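You operate a simulated robot arm through the tools that you are given. There is no shell and no other tool.

Carry out the task below with a simulated robot arm. There is one attempt and no reset: what you move stays moved.

Task
Strain the white paste into the open clear jar and put its white lid on.
Fine: seat the strainer on the jar, press all through with the wooden plunger, spill none; put both back; jar and pots stay. Set down upright: wooden plunger.

It is judged by the outcome, as a careful person would: the job done as asked, and still so three seconds after it is handed in. It fails if anything else is knocked over, pushed out of place, dropped, spilled or broken. Lids that push on must go on centred and level and be pressed home; caps that screw on are set level and turned clockwise until they are tight.

Robot
A 7-joint arm with a two-finger parallel gripper, fixed in place. Base frame: the origin is at the foot of the arm, x ahead of it, y to its left, z up. Readings come in cm, degrees, newtons and seconds.
Its first joint turns from -132.0 to 132.0 degrees. Payload 3.91 kg.
The TCP is the grasp point between the finger pads, 3 cm short of the fingertips. In the tool frame z runs along the fingers and y along their closing line. The gripper opens to 11 cm. The fingers are 2 cm wide and 1 cm thick; the gripper's body (4.8 by 11.2 cm) begins 5.5 cm behind the TCP.
Orientation is that of the tool frame in the base frame, as [roll, pitch, yaw] about the fixed x, y, z axes, in that order (R = Rz(yaw) Ry(pitch) Rx(roll)). With the fingers straight down and closing along the base's y, the tool's x points along the base's -x, its y along +y and its z along -z.

Tools
- The arm moves only by the tool nudge_tool. Its argument "steps" is a list of rows, each an object (a shift or turn left out is 0, a gripper value left out holds the last) with "offset": the shift along the tool's x, y, z in cm, a list of three; "rotation": the turn, a rotation vector about the tool's x, y, z in degrees, a list of three. In form: [{"offset": [x, y, z], "rotation": [ax, ay, az]}, ...]. A call has 1 to 20 rows; each row is the pose to reach, as a shift and turn from the pose commanded when the call began, along the tool's axes at that moment. "gripper" is the gripper command, from -1 (fully open) to 1 (shut), values between in proportion, set as the call begins (left out, the last holds). Rows are played at 5 a second. More than 5 cm and 8.6 degrees between two rows, or a gripper value outside its range, and nothing of the call is played. A pose out of reach is approached as far as the arm can. The call stops where the force on the tool passes 40 N (or 10 N more than at its start, if that is more) or the arm is blocked; 0.2 s more then pass. The fingers move at their own pace (about 10.8 cm/s each) and stop on an object; they squeeze with about 36 N. The grip force told is the motor's: it shows also when the fingers shut on nothing. Time passes only in rows, and 0.2 s behind the last, so rows that repeat a pose let the fingers close. The reply holds the time, the measured pose of the TCP, the force on the tool along the base axes, the opening and the grip force, in the units named above and with some noise, with the torque about the TCP (base axes, N m) and any sound that the robot's microphone picked up.
- Cameras (640 x 400 px; columns grow to the right, rows downward): "scene" is fixed at [39.91, 65, 164.49]; the picture's right is [-0.60, -0.80, 0.00], its down [-0.67, 0.50, -0.55] and it looks along [0.44, -0.33, -0.83] (base axes); focal length 214 px, centre (320, 200). "wrist" rides on the gripper at [7.2, 1.7, -10.3] in the tool frame; the picture's right is [-0.23, 0.97, 0.00], its down [-0.76, -0.18, -0.62] and it looks along [-0.61, -0.14, 0.78] (tool axes); focal length 222 px, centre (320, 200). There is no depth. A picture from a camera that has moved, and an enlarged one, comes with that camera's place and axes in the base frame and with its lens.
- camera(camera): a new picture of that camera. It takes no simulated time.
- inspect(camera, box): a new picture of the part [left, top, right, bottom] of that camera's present view, enlarged. It takes no simulated time.
- hand_in(): hands the job in; it is judged then, once.

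Places have to be worked out from the pictures, the camera data and where the tool is seen. Open the gripper and draw the arm clear of the work before you hand the job in, unless the task says otherwise.

The tools are called after "Emit:" as name(argument=value, ...) on one line, values as JSON. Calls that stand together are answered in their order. nudge_tool: Moves the arm, as the interface text tells. Its arguments: {"type":"object","properties":{"steps":{"type":"array","items":{"type":"object","properties":{"offset":{"type":"array","items":{"type":"number"}},"rotation":{"type":"array","items":{"type":"number"}}}}},"gripper":{"type":"number"}},"required":["steps"]} The other tools are called the same way: camera (camera) takes a picture; inspect (camera, box) takes an enlarged picture of a part of a camera's view; hand_in () hands the job in.

At the start:

```text
time: 0.0
position: [64.76, 21.43, 134.04]
orientation: [-180.0, 0.0, 180.0]
force: [0.4, -0.1, 1.0]
moment: [0.05, 0.02, -0.03]
gripper_width: 10.99
finger_force: 0.0
```

scene: 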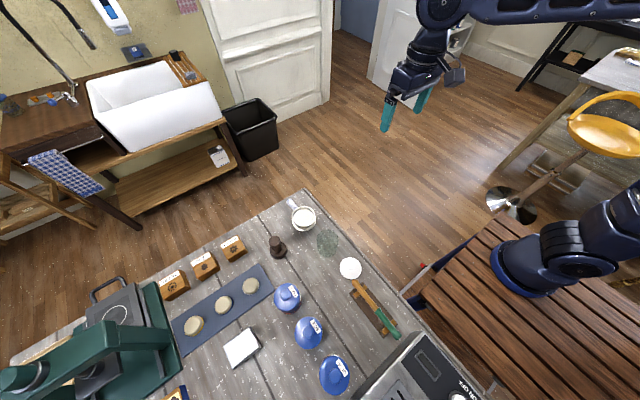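
wrist: 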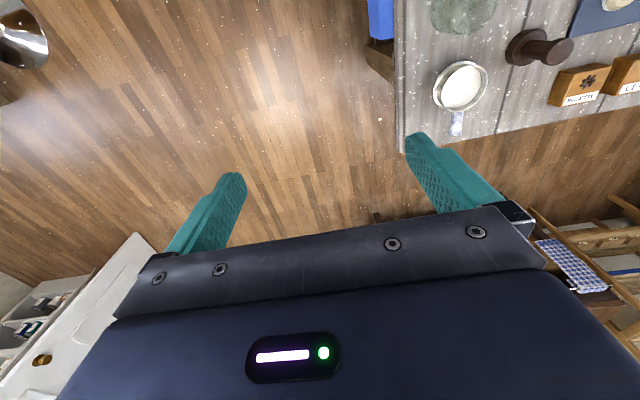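

I'll start by looking closely at the work table: the strainer, plunger, jar, lid and pots.

Emit:
inspect(camera="scene", box=[240, 180, 400, 280])

Emit:
inspect(camera="scene", box=[140, 200, 460, 400])

Emit:
inspect(camera="wrist", box=[380, 0, 640, 160])

```text
4.00 times, centred on (320, 230) of scene
camera zoom: at [39.91, 65.0, 164.49], right [-0.6, -0.8, 0.0], down [-0.67, 0.5, -0.55], along [0.44, -0.33, -0.83], focal length 858 px, centre (320, 80)
```

zoom: 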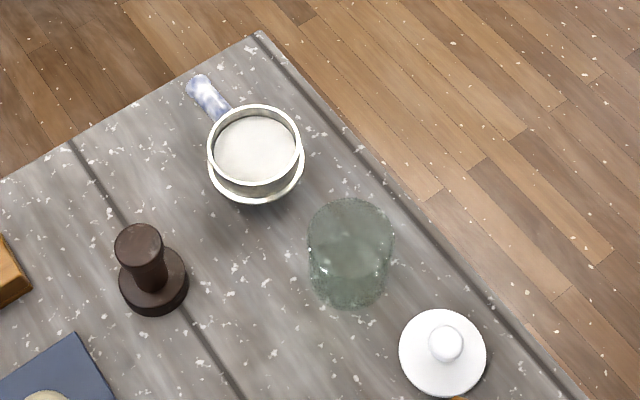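

```text
2.00 times, centred on (300, 300) of scene
camera zoom: at [39.91, 65.0, 164.49], right [-0.6, -0.8, 0.0], down [-0.67, 0.5, -0.55], along [0.44, -0.33, -0.83], focal length 429 px, centre (360, 0)
```

zoom: 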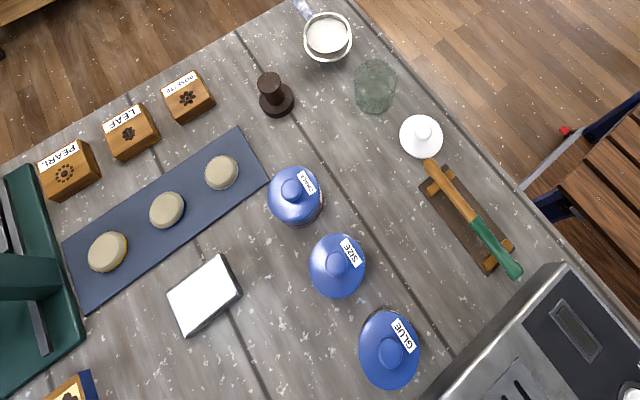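

```text
2.46 times, centred on (510, 80) of wrist
camera zoom: at [57.44, 23.15, 144.34], right [0.23, 0.97, 0.0], down [0.76, -0.18, 0.62], along [0.61, -0.14, -0.78], focal length 547 px, centre (-148, 495)
```

zoom: 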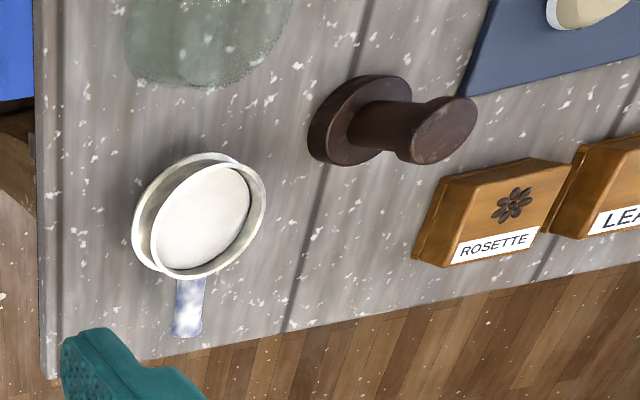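

The table top seems to be near z ≈ 91 cm, with the plunger near (70, 61). I'll move the arm high over the work area to get a closer wrist view.

Emit:
nudge_tool(steps=[{"offset": [1.5, 4, 0]}, {"offset": [3, 8, 0]}, {"offset": [4.5, 12, 0]}, {"offset": [6, 16, 0]}, {"offset": [7.5, 20, 0]}, {"offset": [9, 24, 1]}, {"offset": [10, 27, 2]}, {"offset": [11, 29, 3]}, {"offset": [11, 29, 3]}], gripper=-1)

Emit:
camera(camera="wrist")

Emit:
camera(camera="scene")

```text
time: 2.0
position: [53.78, 50.76, 131.09]
orientation: [180.0, 0.0, -180.0]
force: [-0.6, -0.6, -0.3]
moment: [-0.01, -0.03, -0.02]
gripper_width: 11.0
finger_force: 0.0
```

```text
taken
camera wrist: at [46.5, 52.41, 141.48], right [0.23, 0.97, 0.0], down [0.76, -0.18, 0.62], along [0.61, -0.14, -0.78], focal length 222 px, centre (320, 200)
```

wrist: 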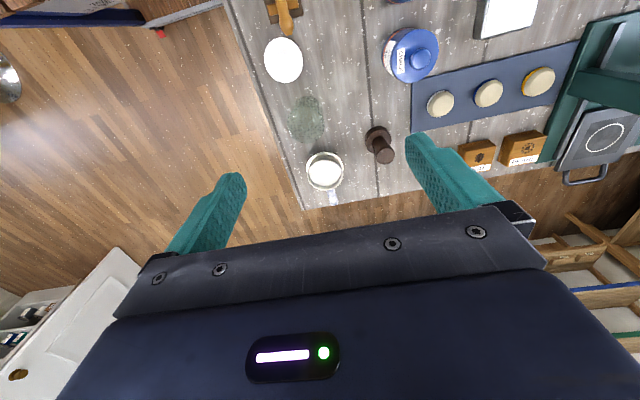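

```text
taken
```

scene: 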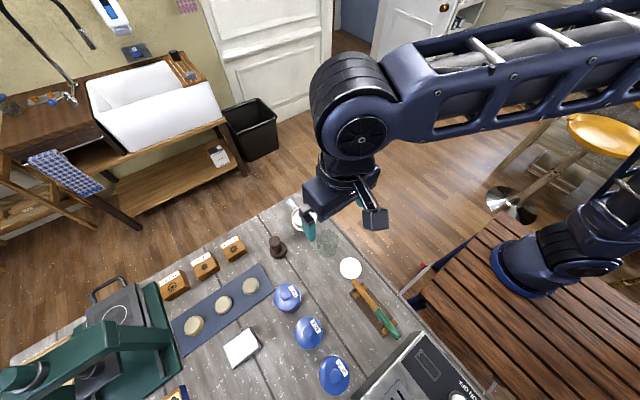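

The wrist view agrees with the scene: lid near (50, 44), jar near (60, 47), strainer near (72, 48). I'll zoom in on each.

Emit:
inspect(camera="wrist", box=[240, 80, 400, 220])

Emit:
inspect(camera="wrist", box=[240, 0, 400, 100])

```text
2.86 times, centred on (320, 150) of wrist
camera zoom: at [46.5, 52.41, 141.48], right [0.23, 0.97, 0.0], down [0.76, -0.18, 0.62], along [0.61, -0.14, -0.78], focal length 635 px, centre (320, 343)
```

zoom: 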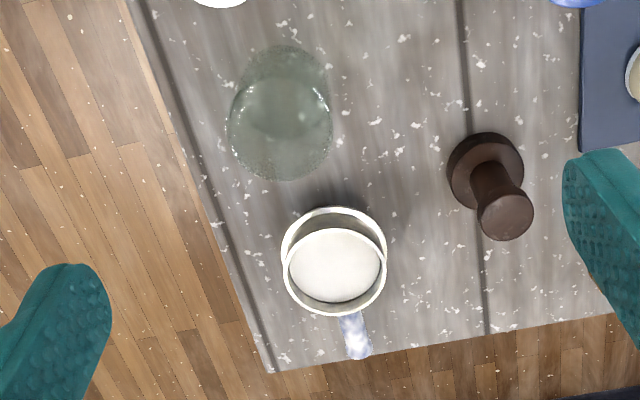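

```text
4.00 times, centred on (320, 50) of wrist
camera zoom: at [46.5, 52.41, 141.48], right [0.23, 0.97, 0.0], down [0.76, -0.18, 0.62], along [0.61, -0.14, -0.78], focal length 888 px, centre (320, 800)
```

zoom: 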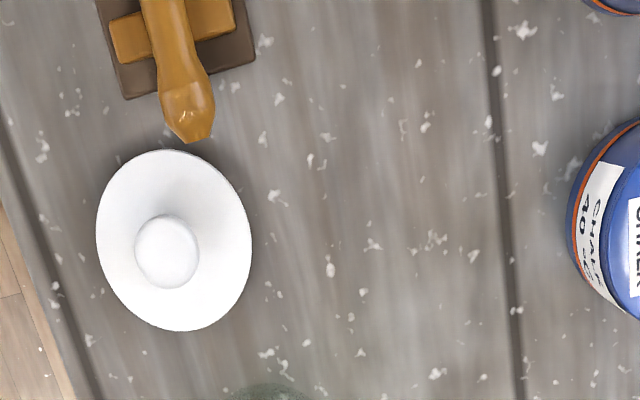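

I want a side view to learn the heights and shapes. I'll move out over the free floor on the −y side, lower the tool, and yaw it 90° so the wrist camera looks towards +y.

Emit:
nudge_tool(steps=[{"offset": [-1.5, -4, 0], "rotation": [0, 0, -8]}, {"offset": [-3, -8, 0], "rotation": [0, 0, -16]}, {"offset": [-4.5, -12, 0], "rotation": [0, 0, -24]}, {"offset": [-6, -16, 0], "rotation": [0, 0, -32]}, {"offset": [-7.5, -20, 0], "rotation": [0, 0, -40]}, {"offset": [-9, -24, 0], "rotation": [0, 0, -48]}, {"offset": [-10, -27, 2], "rotation": [0, 0, -56]}, {"offset": [-10, -28, 5], "rotation": [0, 0, -64]}, {"offset": [-10, -28, 9], "rotation": [0, 0, -72]}, {"offset": [-10, -28, 12], "rotation": [0, 0, -80]}, {"offset": [-10, -28, 15], "rotation": [0, 0, -88]}, {"offset": [-10, -28, 15], "rotation": [0, 0, -90]}])

Emit:
camera(camera="wrist")

```text
time: 4.6
position: [63.64, 22.3, 115.9]
orientation: [-180.0, 0.0, -89.9]
force: [0.1, 0.0, 0.5]
moment: [0.01, 0.0, 0.0]
gripper_width: 10.98
finger_force: 0.1
```

```text
taken
camera wrist: at [61.97, 15.1, 126.26], right [-0.97, 0.23, 0.0], down [0.18, 0.76, 0.62], along [0.14, 0.61, -0.78], focal length 222 px, centre (320, 200)
```

wrist: 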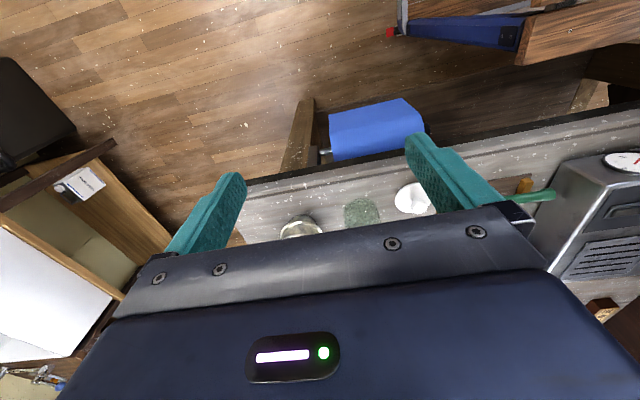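

The objects appear just beyond the hand. I'll tilt the tool to look more horizontally and go lower for a side view.

Emit:
nudge_tool(steps=[{"offset": [0, 0, 3], "rotation": [0, -8, 0]}, {"offset": [0, 0, 6], "rotation": [0, -16, 0]}, {"offset": [0, 0, 9], "rotation": [0, -24, 0]}, {"offset": [0, 0, 12], "rotation": [0, -32, 0]}, {"offset": [0, 0, 14], "rotation": [0, -40, 0]}, {"offset": [0, 0, 14], "rotation": [0, -40, 0]}])

Emit:
camera(camera="wrist")

```text
time: 6.0
position: [63.61, 22.11, 101.75]
orientation: [180.0, 40.1, -90.0]
force: [0.0, -0.3, 0.1]
moment: [0.04, 0.01, 0.0]
gripper_width: 10.99
finger_force: 0.1
```

```text
taken
camera wrist: at [61.79, 10.07, 105.12], right [-0.97, 0.17, 0.15], down [0.18, 0.18, 0.97], along [0.14, 0.97, -0.21], focal length 222 px, centre (320, 200)
```

wrist: 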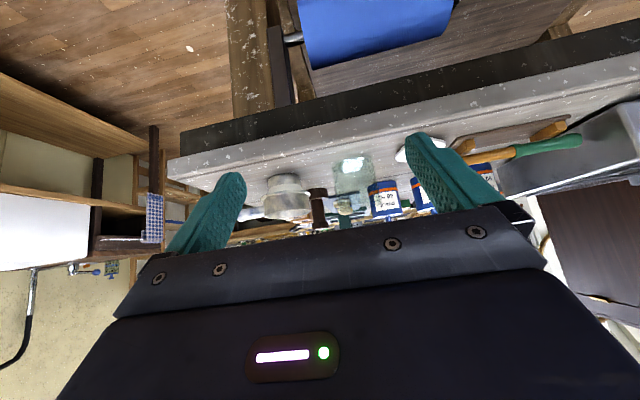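

Emit:
inspect(camera="wrist", box=[240, 150, 400, 250])

Emit:
inspect(camera="wrist", box=[250, 155, 330, 225])

```text
4.00 times, centred on (320, 200) of wrist
camera zoom: at [61.79, 10.07, 105.12], right [-0.97, 0.17, 0.15], down [0.18, 0.18, 0.97], along [0.14, 0.97, -0.21], focal length 888 px, centre (320, 200)
```

zoom: 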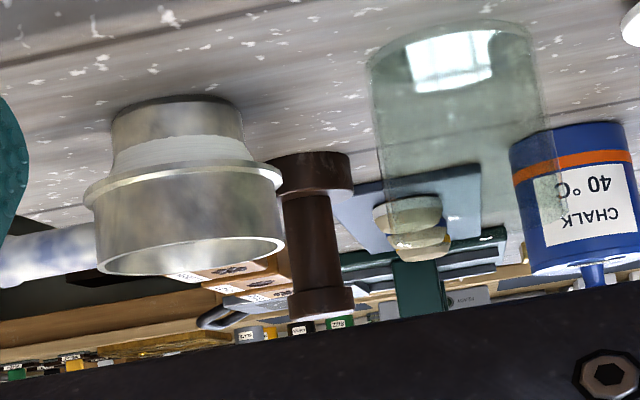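

```text
5.71 times, centred on (290, 190) of wrist
camera zoom: at [61.79, 10.07, 105.12], right [-0.97, 0.17, 0.15], down [0.18, 0.18, 0.97], along [0.14, 0.97, -0.21], focal length 1269 px, centre (491, 257)
```

zoom: 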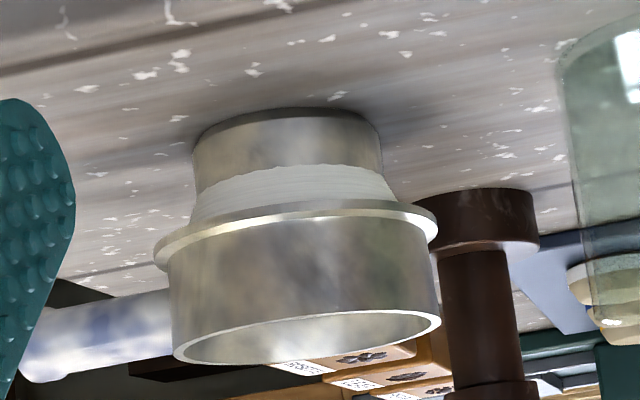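

The strainer (shown upside-down) is a cup with a mid-height flange and a handle pointing to +x, and the paste is visible below the flange. I'll go closer and lower for a more precise side view.

Emit:
nudge_tool(steps=[{"offset": [-1.2, -1.3, 2.7]}, {"offset": [-2.4, -2.6, 5.4]}, {"offset": [-3.56, -4, 8.2]}, {"offset": [-3.56, -4, 8.2]}])

Emit:
camera(camera="wrist")

Emit:
inspect(camera="wrist", box=[230, 130, 410, 230])

```text
time: 7.0
position: [67.76, 30.51, 98.1]
orientation: [-179.9, 39.9, -89.9]
force: [-0.2, 0.5, 0.4]
moment: [0.0, -0.04, 0.0]
gripper_width: 11.02
finger_force: 0.1
```

```text
taken
camera wrist: at [65.89, 18.42, 101.27], right [-0.97, 0.17, 0.15], down [0.18, 0.18, 0.97], along [0.14, 0.97, -0.21], focal length 222 px, centre (320, 200)
```

wrist: 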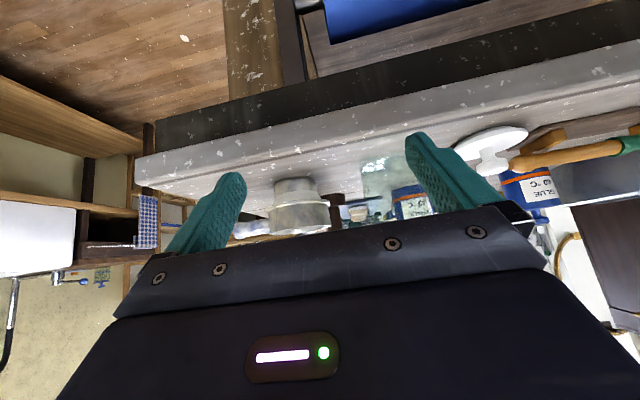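

```text
3.56 times, centred on (320, 180) of wrist
camera zoom: at [65.89, 18.42, 101.27], right [-0.97, 0.17, 0.15], down [0.18, 0.18, 0.97], along [0.14, 0.97, -0.21], focal length 790 px, centre (320, 271)
```

zoom: 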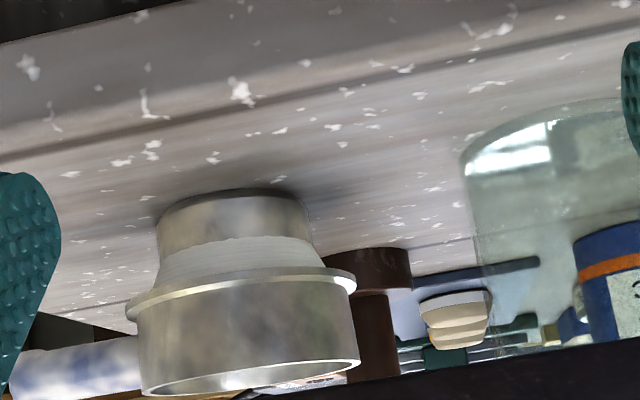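

The tops of the objects are hidden by the hand; I'll tilt a bit further so they appear between the fingers.

Emit:
nudge_tool(steps=[{"offset": [0, 0, 0], "rotation": [0, -7, 0]}, {"offset": [0, 0, 0], "rotation": [0, -14, 0]}, {"offset": [0, 0, 0], "rotation": [0, -14, 0]}])

Emit:
camera(camera="wrist")

Emit:
inspect(camera="wrist", box=[240, 120, 400, 220])

```text
time: 7.8
position: [67.84, 30.56, 97.91]
orientation: [-179.9, 54.1, -89.9]
force: [-0.5, 0.4, -0.4]
moment: [-0.03, -0.02, -0.02]
gripper_width: 11.0
finger_force: 0.1
```

```text
taken
camera wrist: at [66.01, 17.99, 98.23], right [-0.97, 0.13, 0.18], down [0.18, -0.06, 0.98], along [0.14, 0.99, 0.03], focal length 222 px, centre (320, 200)
```

wrist: 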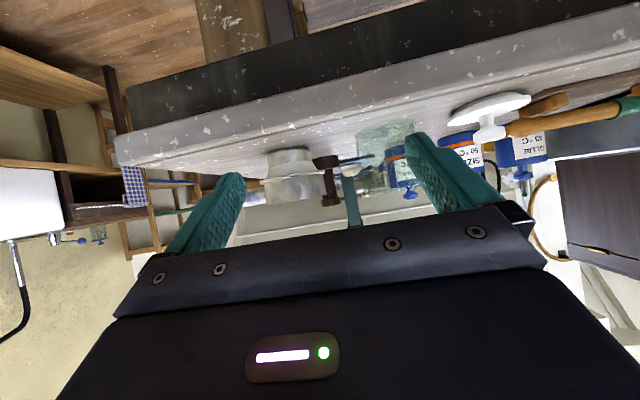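

```text
4.00 times, centred on (320, 170) of wrist
camera zoom: at [66.01, 17.99, 98.23], right [-0.97, 0.13, 0.18], down [0.18, -0.06, 0.98], along [0.14, 0.99, 0.03], focal length 888 px, centre (320, 320)
```

zoom: 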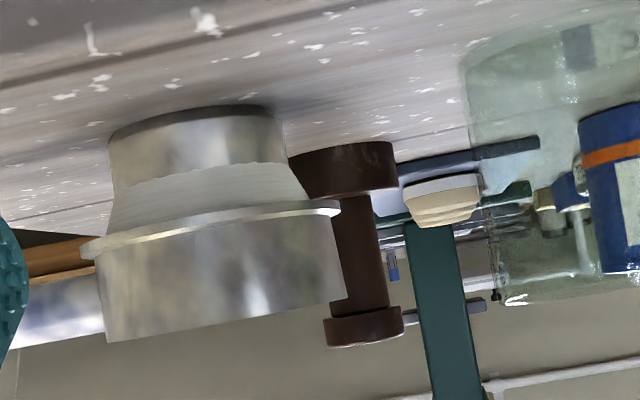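

Very useful side view: table ≈ z 92.3, strainer rim ≈ 98.6, flange ≈ 96.1, plunger top ≈ 101.2, jar rim ≈ 99.9. I'll look at the lid and jar in this view too.

Emit:
inspect(camera="wrist", box=[420, 70, 580, 170])

Emit:
inspect(camera="wrist", box=[340, 100, 440, 210])

```text
4.00 times, centred on (500, 120) of wrist
camera zoom: at [66.01, 17.99, 98.23], right [-0.97, 0.13, 0.18], down [0.18, -0.06, 0.98], along [0.14, 0.99, 0.03], focal length 888 px, centre (-400, 520)
```

zoom: 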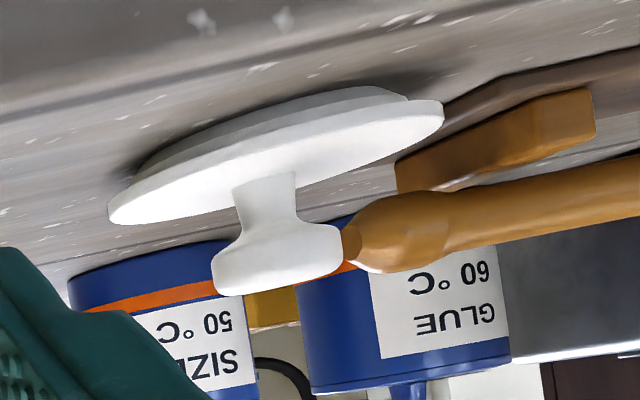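

```text
3.64 times, centred on (390, 155) of wrist
camera zoom: at [66.01, 17.99, 98.23], right [-0.97, 0.13, 0.18], down [0.18, -0.06, 0.98], along [0.14, 0.99, 0.03], focal length 808 px, centre (66, 364)
```

zoom: 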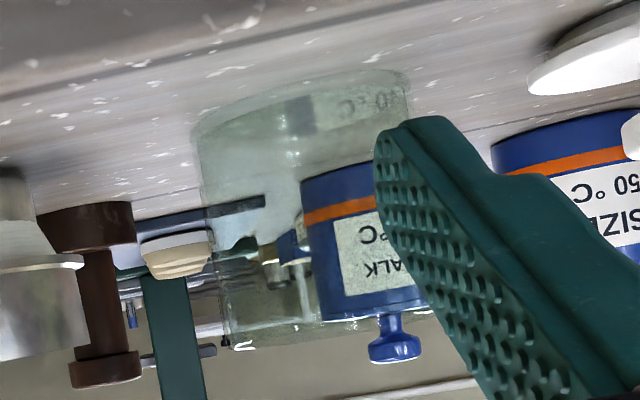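

The lid has a plug underneath and a knob (top ≈ 96.4); its knob is 3.5 cm wide, with the brush handle lying next to the lid on the −x side. I'll now straighten the tool to point down and rise before going over the strainer.

Emit:
nudge_tool(steps=[{"offset": [-2.5, 0, -1.8], "rotation": [0, 7.7, 0]}, {"offset": [-5, 0, -3.6], "rotation": [0, 15.4, 0]}, {"offset": [-7.5, 0, -5.4], "rotation": [0, 23.1, 0]}, {"offset": [-10, 0, -7.2], "rotation": [0, 30.9, 0]}, {"offset": [-12.5, 0, -9], "rotation": [0, 38.6, 0]}, {"offset": [-14.5, 0, -10.5], "rotation": [0, 46.4, 0]}, {"offset": [-16.2, 0, -11.7], "rotation": [0, 54, 0]}, {"offset": [-16.2, 0, -11.7], "rotation": [0, 54, 0]}])

```text
time: 9.6
position: [68.04, 30.26, 118.05]
orientation: [-180.0, -0.1, -90.0]
force: [0.0, -1.0, 0.5]
moment: [0.01, 0.02, 0.0]
gripper_width: 11.01
finger_force: 0.0
```

Now I'll turn the yaw back so that the fingers close along y and move above the strainer at about (73, 47.7).

Emit:
nudge_tool(steps=[{"offset": [-1.6, -0.45, 0], "rotation": [0, 0, 8.2]}, {"offset": [-3.2, -0.9, 0], "rotation": [0, 0, 16.4]}, {"offset": [-4.8, -1.35, 0], "rotation": [0, 0, 24.6]}, {"offset": [-6.4, -1.8, 0], "rotation": [0, 0, 32.8]}, {"offset": [-8, -2.25, 0], "rotation": [0, 0, 41]}, {"offset": [-9.6, -2.7, 0], "rotation": [0, 0, 49.2]}, {"offset": [-11.2, -3.15, 0], "rotation": [0, 0, 57.4]}, {"offset": [-12.8, -3.6, 1], "rotation": [0, 0, 65.6]}, {"offset": [-14.4, -4.05, 2], "rotation": [0, 0, 73.8]}, {"offset": [-16, -4.5, 3], "rotation": [0, 0, 82]}, {"offset": [-17.4, -4.96, 4], "rotation": [0, 0, 90]}, {"offset": [-17.4, -4.96, 6], "rotation": [0, 0, 90]}, {"offset": [-17.4, -4.96, 6], "rotation": [0, 0, 90]}])

Emit:
camera(camera="wrist")

Emit:
camera(camera="scene")

```text
time: 12.4
position: [72.66, 47.79, 111.84]
orientation: [180.0, 0.0, 179.9]
force: [-0.2, 0.2, 0.0]
moment: [-0.01, 0.0, 0.02]
gripper_width: 11.0
finger_force: 0.0
```

```text
taken
camera wrist: at [65.32, 49.48, 122.14], right [0.23, 0.97, 0.0], down [0.76, -0.18, 0.62], along [0.61, -0.14, -0.78], focal length 222 px, centre (320, 200)
```

wrist: 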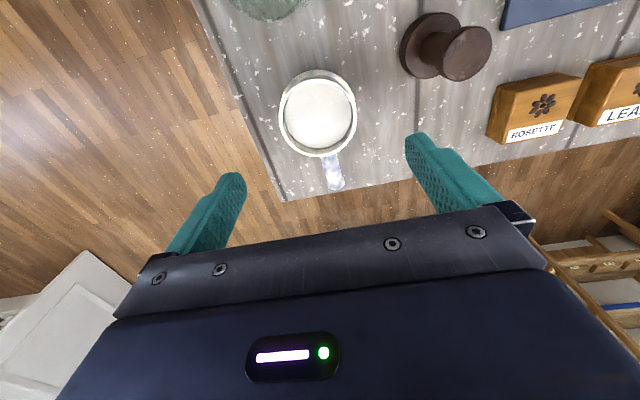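

```text
taken
```

scene: 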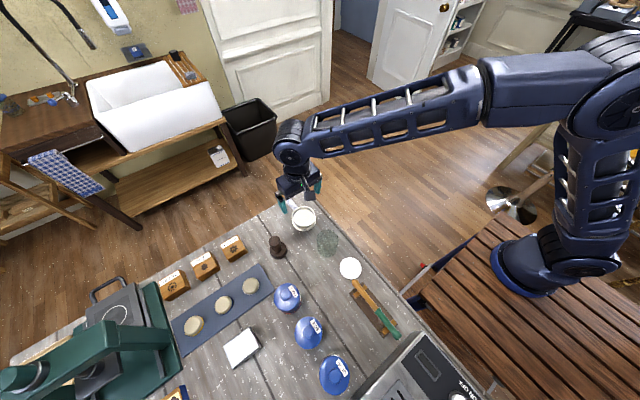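

I'll zoom on the strainer from here to locate its centre accurately.

Emit:
inspect(camera="wrist", box=[250, 50, 410, 210])

Emit:
inspect(camera="wrist", box=[380, 0, 510, 100])

```text
2.50 times, centred on (330, 130) of wrist
camera zoom: at [65.32, 49.48, 122.14], right [0.23, 0.97, 0.0], down [0.76, -0.18, 0.62], along [0.61, -0.14, -0.78], focal length 555 px, centre (295, 375)
```

zoom: 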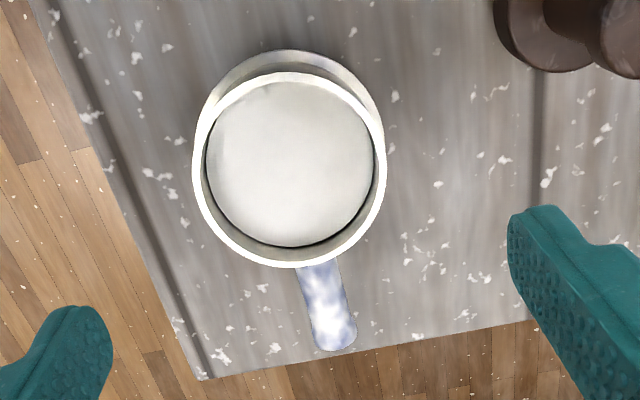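

```text
4.00 times, centred on (445, 50) of wrist
camera zoom: at [65.32, 49.48, 122.14], right [0.23, 0.97, 0.0], down [0.76, -0.18, 0.62], along [0.61, -0.14, -0.78], focal length 888 px, centre (-180, 800)
```

zoom: 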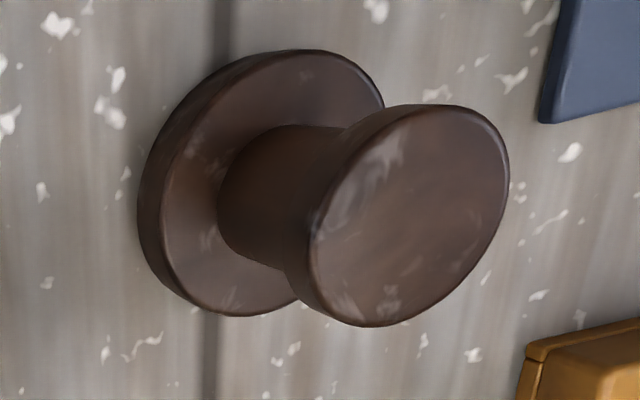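

The rim centre computes to about (72.87, 47.56) with diameter 8.1 cm; the plunger stands at about (69.96, 60.4). I'll descend to just above the rim and check clearance on both sides.

Emit:
nudge_tool(steps=[{"offset": [-0.25, -0.2, 3]}, {"offset": [-0.25, -0.2, 6]}, {"offset": [-0.25, -0.2, 8.5]}, {"offset": [-0.25, -0.2, 9.8]}, {"offset": [-0.25, -0.2, 9.8]}])

Emit:
camera(camera="wrist")

Emit:
inspect(camera="scene", box=[260, 170, 360, 260])

```text
time: 13.6
position: [73.02, 47.3, 102.12]
orientation: [180.0, 0.0, 180.0]
force: [1.3, -0.4, -0.8]
moment: [-0.02, 0.02, 0.0]
gripper_width: 10.99
finger_force: 0.1
```

```text
taken
camera wrist: at [65.65, 48.98, 112.49], right [0.23, 0.97, 0.0], down [0.76, -0.18, 0.62], along [0.61, -0.14, -0.78], focal length 222 px, centre (320, 200)
```

wrist: 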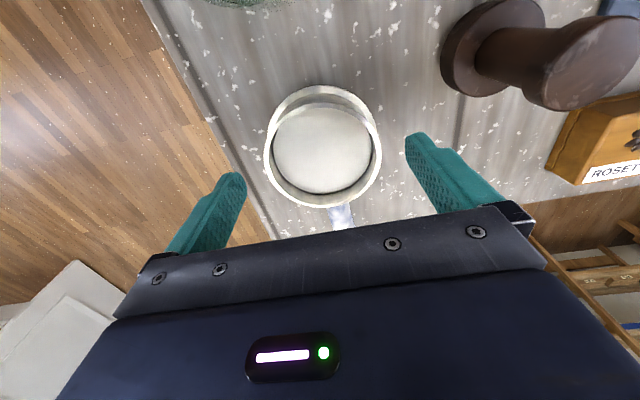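

```text
4.44 times, centred on (310, 215) of scene
camera zoom: at [39.91, 65.0, 164.49], right [-0.6, -0.8, 0.0], down [-0.67, 0.5, -0.55], along [0.44, -0.33, -0.83], focal length 953 px, centre (364, 133)
```

zoom: 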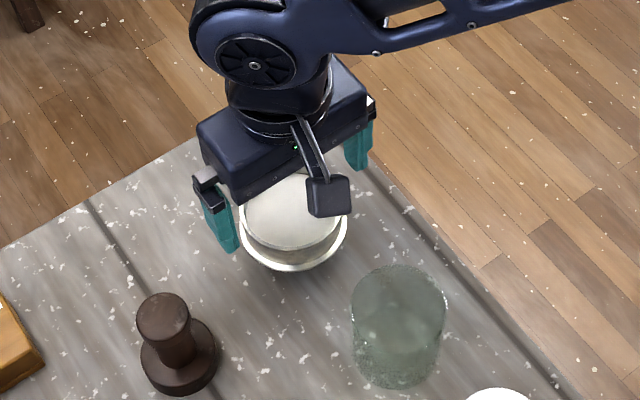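

By this view the strainer's centre is y ≈ 47.65, so I'll shift slightly to +y, descend until the fingertips are at about z 96.9 (just above the flange), and close partway.

Emit:
nudge_tool(steps=[{"offset": [0, 0.35, 0]}, {"offset": [0, 0.35, 1]}, {"offset": [0, 0.35, 1.8]}, {"offset": [0, 0.35, 2.25]}, {"offset": [0, 0.35, 2.25]}])

Emit:
nudge_tool(steps=[{"offset": [0, 0, 0]}, {"offset": [0, 0, 0]}, {"offset": [0, 0, 0]}], gripper=-0.6)

Emit:
camera(camera="wrist")

Emit:
inspect(camera="wrist", box=[200, 80, 450, 230])

```text
time: 14.8
position: [72.92, 47.87, 99.85]
orientation: [-180.0, 0.0, -180.0]
force: [0.9, -0.2, -0.3]
moment: [0.03, 0.01, 0.02]
gripper_width: 10.99
finger_force: 0.0
```

```text
time: 15.6
position: [72.87, 47.84, 99.79]
orientation: [-180.0, -0.1, 180.0]
force: [-0.1, 1.1, -0.2]
moment: [0.01, 0.0, -0.03]
gripper_width: 8.79
finger_force: 0.1
```

```text
taken
camera wrist: at [65.59, 49.61, 110.25], right [0.23, 0.97, 0.0], down [0.76, -0.18, 0.62], along [0.61, -0.14, -0.78], focal length 222 px, centre (320, 200)
```

wrist: 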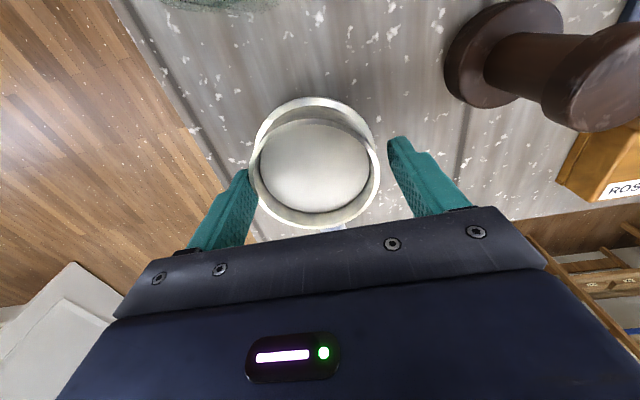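

```text
2.56 times, centred on (325, 155) of wrist
camera zoom: at [65.59, 49.61, 110.25], right [0.23, 0.97, 0.0], down [0.76, -0.18, 0.62], along [0.61, -0.14, -0.78], focal length 569 px, centre (307, 315)
```

zoom: 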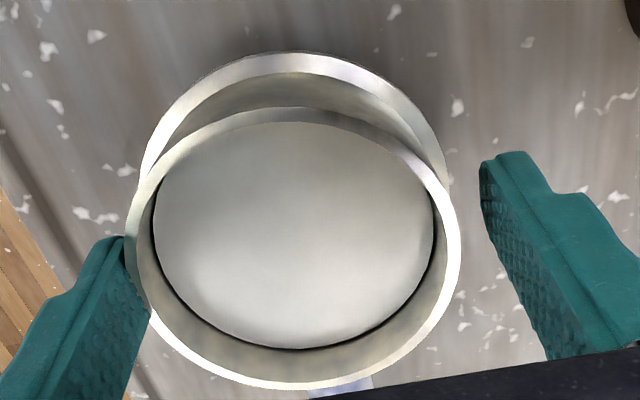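

The left (−y) finger is nearly touching while the right has a gap, so the strainer's centre is at y ≈ 47.5. I'll shift 0.35 cm to −y and look again before closing.

Emit:
nudge_tool(steps=[{"offset": [0, -0.2, 0]}, {"offset": [0, -0.35, 0]}, {"offset": [0, -0.35, 0]}, {"offset": [0, -0.35, 0]}])

Emit:
inspect(camera="wrist", box=[200, 80, 450, 230])

```text
time: 16.6
position: [72.95, 47.73, 99.82]
orientation: [-180.0, 0.0, 180.0]
force: [-0.8, -0.9, -0.3]
moment: [0.01, 0.03, -0.01]
gripper_width: 8.8
finger_force: 0.1
```

```text
2.56 times, centred on (325, 155) of wrist
camera zoom: at [65.62, 49.37, 110.25], right [0.23, 0.97, 0.0], down [0.76, -0.18, 0.62], along [0.61, -0.14, -0.78], focal length 569 px, centre (307, 315)
```

zoom: 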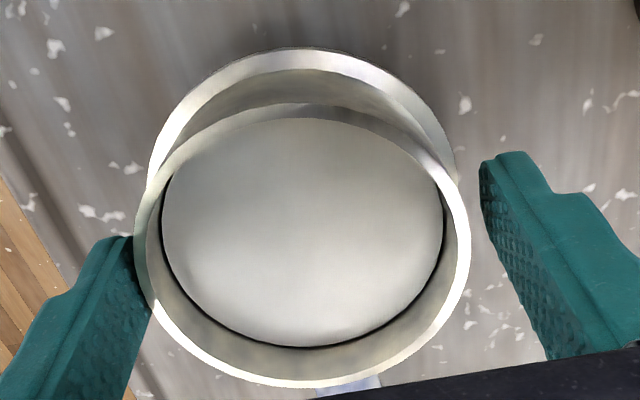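

There's still about 0.6 cm gap on the right and nearly none on the left, so I'll shift another 0.3 cm to −y.

Emit:
nudge_tool(steps=[{"offset": [0, -0.15, 0]}, {"offset": [0, -0.3, 0]}, {"offset": [0, -0.3, 0]}, {"offset": [0, -0.3, 0]}, {"offset": [0, -0.3, 0]}])

Emit:
inspect(camera="wrist", box=[200, 80, 450, 230])

```text
time: 17.8
position: [72.92, 47.39, 99.88]
orientation: [180.0, 0.0, -180.0]
force: [-0.4, -1.0, 0.7]
moment: [-0.01, 0.02, -0.01]
gripper_width: 8.8
finger_force: 0.1
```

```text
2.56 times, centred on (325, 155) of wrist
camera zoom: at [65.61, 49.05, 110.28], right [0.23, 0.97, 0.0], down [0.76, -0.18, 0.62], along [0.61, -0.14, -0.78], focal length 569 px, centre (307, 315)
```

zoom: 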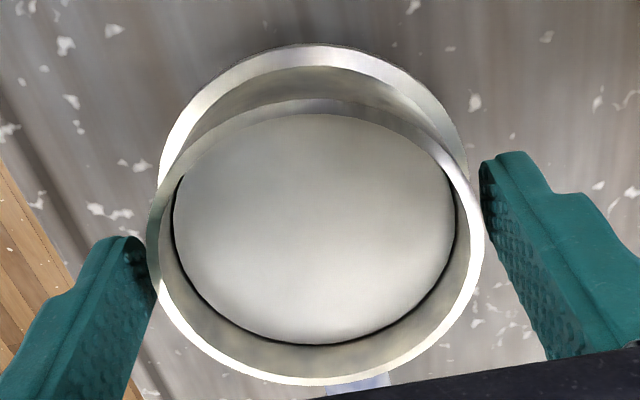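

Now it's centred with about equal gaps. Closing the gripper on the strainer's upper wall.

Emit:
nudge_tool(steps=[{"offset": [0, 0, 0]}, {"offset": [0, 0, 0]}, {"offset": [0, 0, 0]}, {"offset": [0, 0, 0]}], gripper=1)

Emit:
inspect(camera="wrist", box=[200, 80, 450, 230])

```text
time: 18.8
position: [72.96, 47.28, 99.9]
orientation: [-179.9, 0.1, 179.9]
force: [0.1, -0.7, 3.0]
moment: [-0.09, -0.06, 0.0]
gripper_width: 7.77
finger_force: 36.2
```

```text
2.56 times, centred on (325, 155) of wrist
camera zoom: at [65.61, 49.05, 110.29], right [0.23, 0.97, 0.0], down [0.76, -0.18, 0.62], along [0.61, -0.14, -0.78], focal length 569 px, centre (307, 315)
```

zoom: 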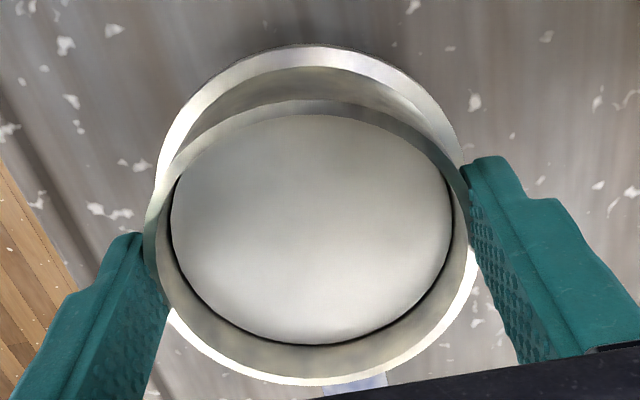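

The strainer is gripped (7.77 cm, 36 N). Lifting straight up a little and checking what stays behind.

Emit:
nudge_tool(steps=[{"offset": [0, 0, -0.5]}, {"offset": [0, 0, -1.2]}, {"offset": [0, 0, -2]}, {"offset": [0, 0, -3]}, {"offset": [0, 0, -3]}])

Emit:
camera(camera="wrist")

Emit:
inspect(camera="scene", box=[260, 170, 360, 260])

```text
time: 20.0
position: [72.92, 47.24, 103.0]
orientation: [179.9, 0.0, -180.0]
force: [1.3, 0.4, -2.4]
moment: [-0.04, -0.02, -0.02]
gripper_width: 7.77
finger_force: 36.4
```

```text
taken
camera wrist: at [65.69, 48.98, 113.27], right [0.23, 0.97, 0.0], down [0.76, -0.18, 0.62], along [0.61, -0.14, -0.78], focal length 222 px, centre (320, 200)
```

wrist: 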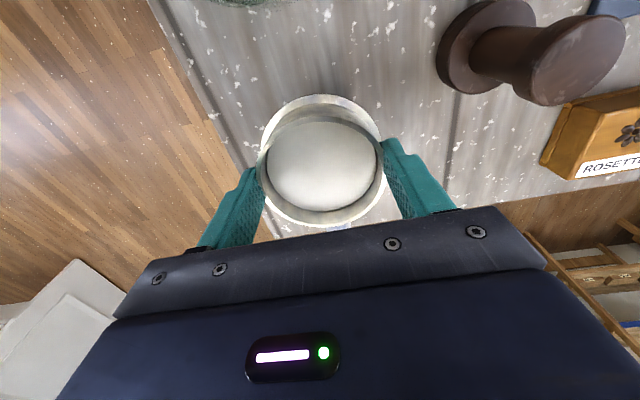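

```text
4.44 times, centred on (310, 215) of scene
camera zoom: at [39.91, 65.0, 164.49], right [-0.6, -0.8, 0.0], down [-0.67, 0.5, -0.55], along [0.44, -0.33, -0.83], focal length 953 px, centre (364, 133)
```

zoom: 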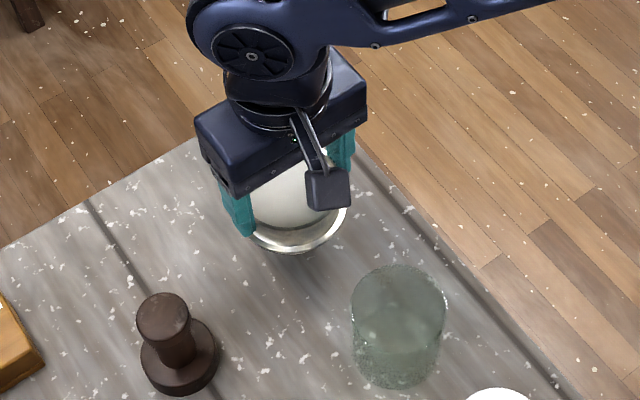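

The strainer lifts free and level, and nothing is left behind on the table. I'll raise it clear of the jar rim and look again.

Emit:
nudge_tool(steps=[{"offset": [0, 0, -1.5]}, {"offset": [0, 0, -3]}, {"offset": [0, 0, -4.5]}, {"offset": [0, 0, -6]}, {"offset": [0, 0, -7.5]}, {"offset": [0, 0, -9]}, {"offset": [0, 0, -9]}, {"offset": [0, 0, -9]}])

Emit:
camera(camera="wrist")

Emit:
inspect(camera="scene", box=[260, 160, 380, 260])

```text
time: 21.8
position: [72.99, 47.4, 111.9]
orientation: [-180.0, 0.0, -180.0]
force: [-1.9, -0.6, -2.0]
moment: [0.0, 0.0, -0.03]
gripper_width: 7.77
finger_force: 35.4
```

```text
taken
camera wrist: at [65.64, 49.17, 122.39], right [0.23, 0.97, 0.0], down [0.76, -0.18, 0.62], along [0.61, -0.14, -0.78], focal length 222 px, centre (320, 200)
```

wrist: 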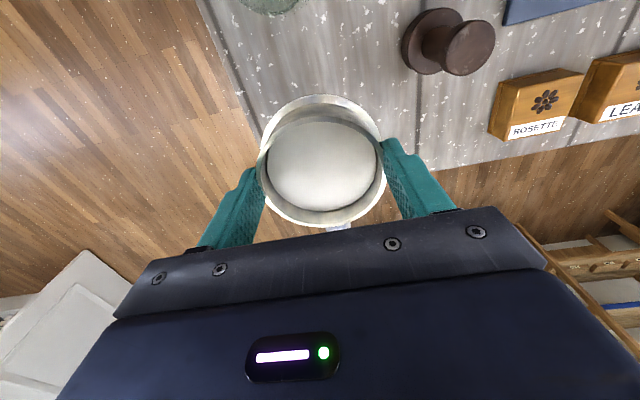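

```text
4.00 times, centred on (320, 210) of scene
camera zoom: at [39.91, 65.0, 164.49], right [-0.6, -0.8, 0.0], down [-0.67, 0.5, -0.55], along [0.44, -0.33, -0.83], focal length 858 px, centre (320, 160)
```

zoom: 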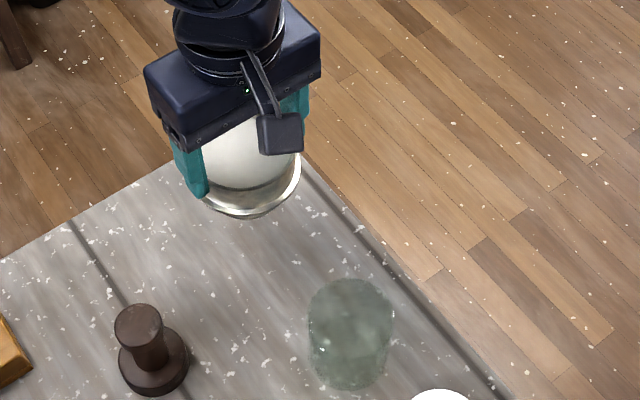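

The strainer is one piece; its original spot is TCP (72.93, 47.35) with the bottom on the table at TCP z ≈ 99.9. I'll move partway toward the jar to locate the jar rim accurately with the wrist camera.

Emit:
nudge_tool(steps=[{"offset": [1.2, -0.1, 0]}, {"offset": [2.4, -0.3, 0]}, {"offset": [3.6, -0.5, 0]}, {"offset": [4.8, -0.7, 0]}, {"offset": [6, -0.9, 0]}, {"offset": [6, -0.9, 0]}, {"offset": [6, -0.9, 0]}])

Emit:
camera(camera="wrist")

Emit:
inspect(camera="wrist", box=[230, 0, 410, 110])

```text
time: 23.4
position: [67.0, 46.4, 111.88]
orientation: [-180.0, -0.1, 180.0]
force: [-0.4, 0.3, -1.4]
moment: [0.0, -0.01, -0.01]
gripper_width: 7.74
finger_force: 35.8
```

```text
taken
camera wrist: at [59.6, 48.16, 122.19], right [0.23, 0.97, 0.0], down [0.76, -0.18, 0.62], along [0.61, -0.14, -0.78], focal length 222 px, centre (320, 200)
```

wrist: 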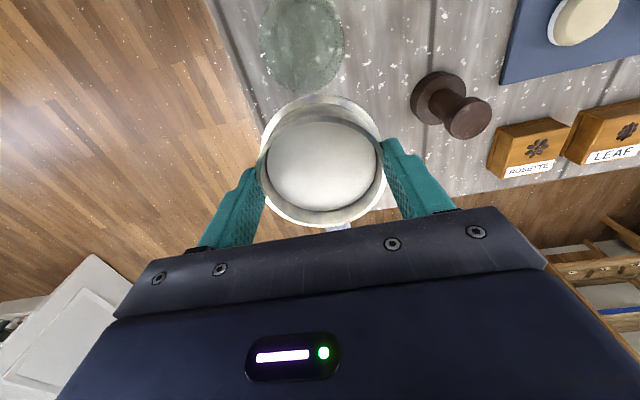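

```text
3.56 times, centred on (320, 55) of wrist
camera zoom: at [59.6, 48.16, 122.19], right [0.23, 0.97, 0.0], down [0.76, -0.18, 0.62], along [0.61, -0.14, -0.78], focal length 790 px, centre (320, 716)
```

zoom: 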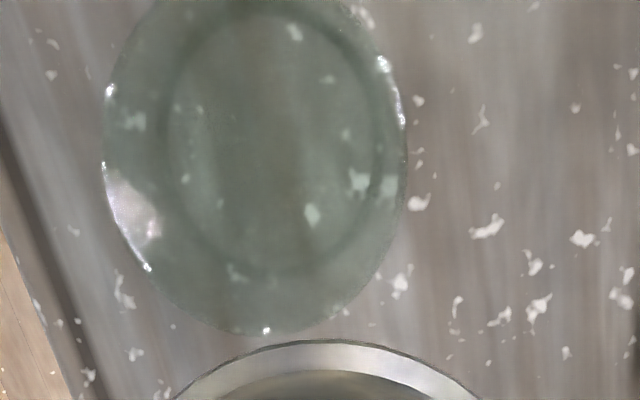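

The jar rim centre works out to about (60.75, 46.4), with outer diameter ≈ 7.1 cm. I'll move the strainer over it (−6.3 cm in x) and lower to just above the rim.

Emit:
nudge_tool(steps=[{"offset": [1.3, -0.03, 0]}, {"offset": [2.6, -0.05, 0]}, {"offset": [3.9, -0.06, 0]}, {"offset": [5.2, -0.06, 0]}, {"offset": [6.28, -0.06, 0]}, {"offset": [6.28, -0.06, 0]}, {"offset": [6.28, -0.06, 1.5]}, {"offset": [6.28, -0.06, 3]}, {"offset": [6.28, -0.06, 3]}, {"offset": [6.28, -0.06, 3]}])

Emit:
camera(camera="wrist")

Emit:
inspect(camera="scene", box=[280, 190, 380, 280])

Emit:
inspect(camera="wrist", box=[230, 60, 410, 170])

```text
time: 25.6
position: [60.93, 46.45, 108.85]
orientation: [180.0, 0.0, -180.0]
force: [0.2, -0.6, -1.3]
moment: [-0.02, 0.02, 0.0]
gripper_width: 7.74
finger_force: 35.7
```

```text
taken
camera wrist: at [53.57, 48.19, 119.28], right [0.23, 0.97, 0.0], down [0.76, -0.18, 0.62], along [0.61, -0.14, -0.78], focal length 222 px, centre (320, 200)
```

wrist: 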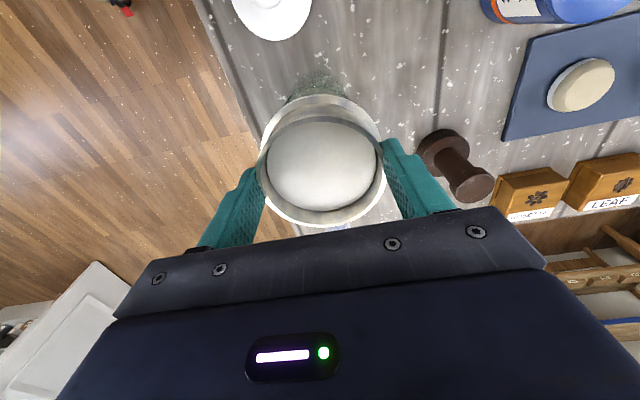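

```text
4.44 times, centred on (330, 235) of scene
camera zoom: at [39.91, 65.0, 164.49], right [-0.6, -0.8, 0.0], down [-0.67, 0.5, -0.55], along [0.44, -0.33, -0.83], focal length 953 px, centre (276, 44)
```

zoom: 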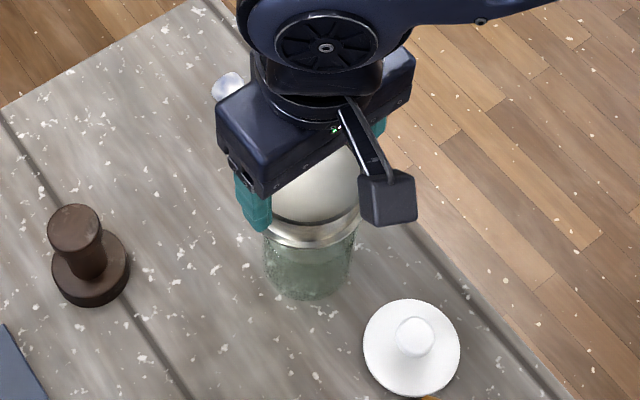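

```text
3.56 times, centred on (320, 115) of wrist
camera zoom: at [53.57, 48.19, 119.28], right [0.23, 0.97, 0.0], down [0.76, -0.18, 0.62], along [0.61, -0.14, -0.78], focal length 790 px, centre (320, 502)
```

zoom: 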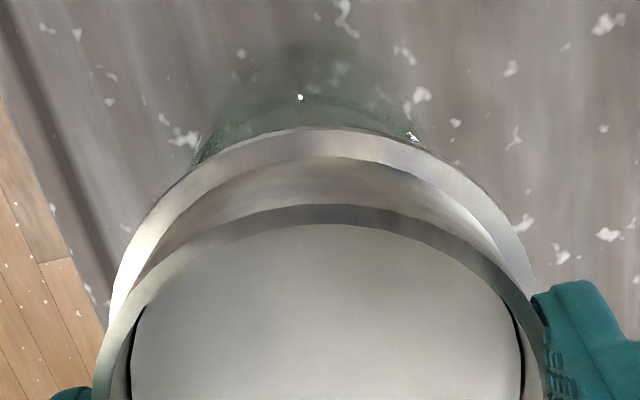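

I'll zoom further on the jar's visible part under the flange to check lateral centring before inserting.

Emit:
inspect(camera="wrist", box=[265, 60, 375, 125])

Emit:
inspect(camera="scene", box=[310, 215, 370, 265])

```text
5.82 times, centred on (320, 92) of wrist
camera zoom: at [53.57, 48.19, 119.28], right [0.23, 0.97, 0.0], down [0.76, -0.18, 0.62], along [0.61, -0.14, -0.78], focal length 1292 px, centre (320, 826)
```

zoom: 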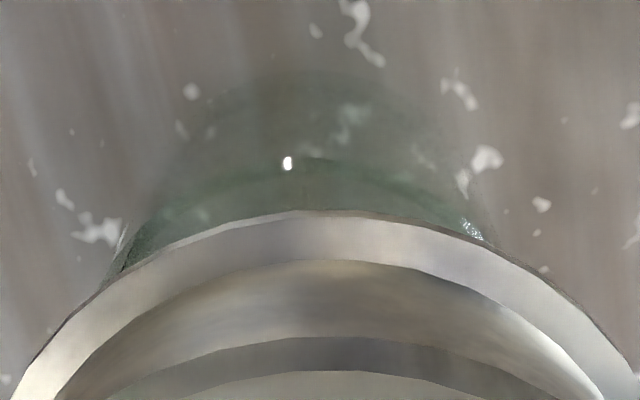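

```text
8.00 times, centred on (340, 240) of scene
camera zoom: at [39.91, 65.0, 164.49], right [-0.6, -0.8, 0.0], down [-0.67, 0.5, -0.55], along [0.44, -0.33, -0.83], focal length 1716 px, centre (160, -120)
```

zoom: 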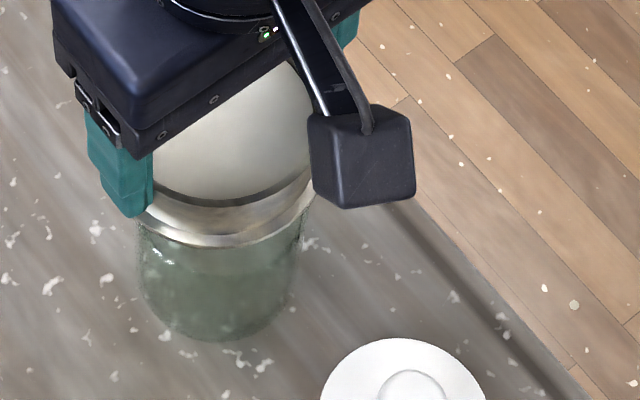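

Both views suggest the strainer is about 0.25 cm too far to +y relative to the jar; x looks aligned. I'll correct that and lower slowly by small steps, watching the force.

Emit:
nudge_tool(steps=[{"offset": [0, -0.12, 0]}, {"offset": [0, -0.25, 0]}, {"offset": [0, -0.25, 0.3]}, {"offset": [0, -0.25, 0.6]}, {"offset": [0, -0.25, 0.9]}, {"offset": [0, -0.25, 1.2]}, {"offset": [0, -0.25, 1.5]}, {"offset": [0, -0.25, 1.5]}])

Emit:
inspect(camera="wrist", box=[265, 60, 375, 125])

Emit:
inspect(camera="scene", box=[310, 215, 370, 265])

```text
time: 27.4
position: [60.82, 46.26, 107.23]
orientation: [-179.9, 0.0, 179.9]
force: [-0.3, 0.0, -2.3]
moment: [-0.01, 0.0, 0.0]
gripper_width: 7.74
finger_force: 35.9
```

```text
5.82 times, centred on (320, 92) of wrist
camera zoom: at [53.45, 47.93, 117.71], right [0.23, 0.97, 0.0], down [0.76, -0.18, 0.62], along [0.61, -0.14, -0.78], focal length 1292 px, centre (320, 826)
```

zoom: 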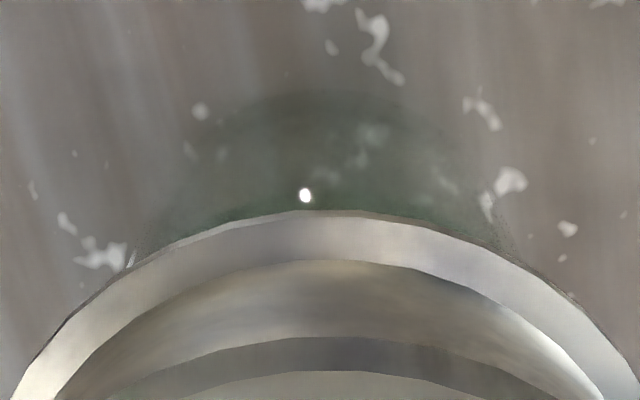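

```text
8.00 times, centred on (340, 240) of scene
camera zoom: at [39.91, 65.0, 164.49], right [-0.6, -0.8, 0.0], down [-0.67, 0.5, -0.55], along [0.44, -0.33, -0.83], focal length 1716 px, centre (160, -120)
```

zoom: 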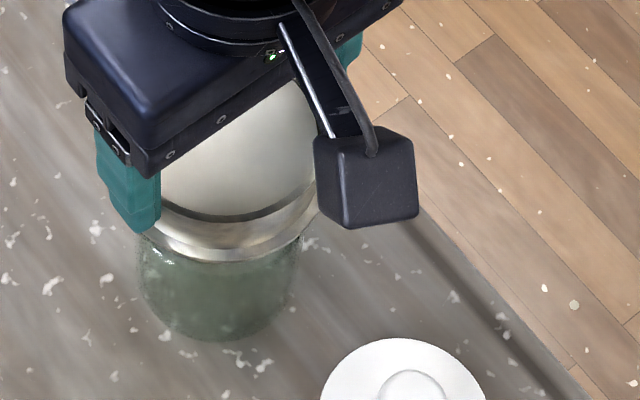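

Now the jar's visible edges are symmetric about the strainer and there is no contact force. Continuing down slowly.

Emit:
nudge_tool(steps=[{"offset": [0, 0, 0.2]}, {"offset": [0, 0, 0.4]}, {"offset": [0, 0, 0.6]}, {"offset": [0, 0, 0.8]}, {"offset": [0, 0, 1.0]}, {"offset": [0, 0, 1.0]}])

Emit:
nudge_tool(steps=[{"offset": [0, 0, 0.2]}, {"offset": [0, 0, 0.4]}, {"offset": [0, 0, 0.6]}, {"offset": [0, 0, 0.8]}, {"offset": [0, 0, 1.0]}, {"offset": [0, 0, 1.0]}])

Emit:
inspect(camera="scene", box=[310, 215, 370, 265])

```text
time: 28.8
position: [60.87, 46.11, 106.37]
orientation: [179.9, -0.1, 180.0]
force: [-0.3, 0.0, -1.5]
moment: [0.02, 0.03, -0.01]
gripper_width: 7.76
finger_force: 36.0
```

```text
time: 30.2
position: [60.69, 46.14, 105.35]
orientation: [179.9, 0.0, 180.0]
force: [-0.1, 0.1, -3.0]
moment: [0.05, 0.01, 0.01]
gripper_width: 7.75
finger_force: 36.0
```

```text
8.00 times, centred on (340, 240) of scene
camera zoom: at [39.91, 65.0, 164.49], right [-0.6, -0.8, 0.0], down [-0.67, 0.5, -0.55], along [0.44, -0.33, -0.83], focal length 1716 px, centre (160, -120)
```

zoom: 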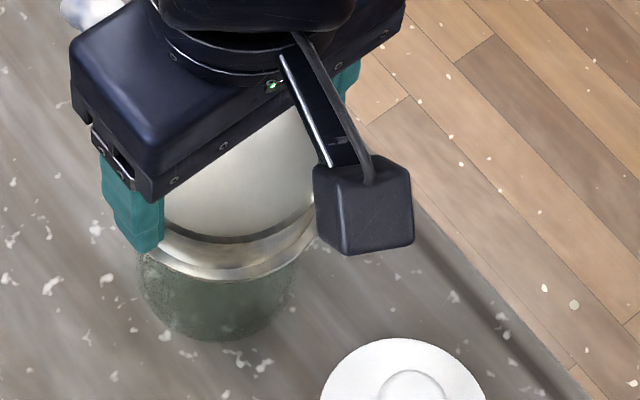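

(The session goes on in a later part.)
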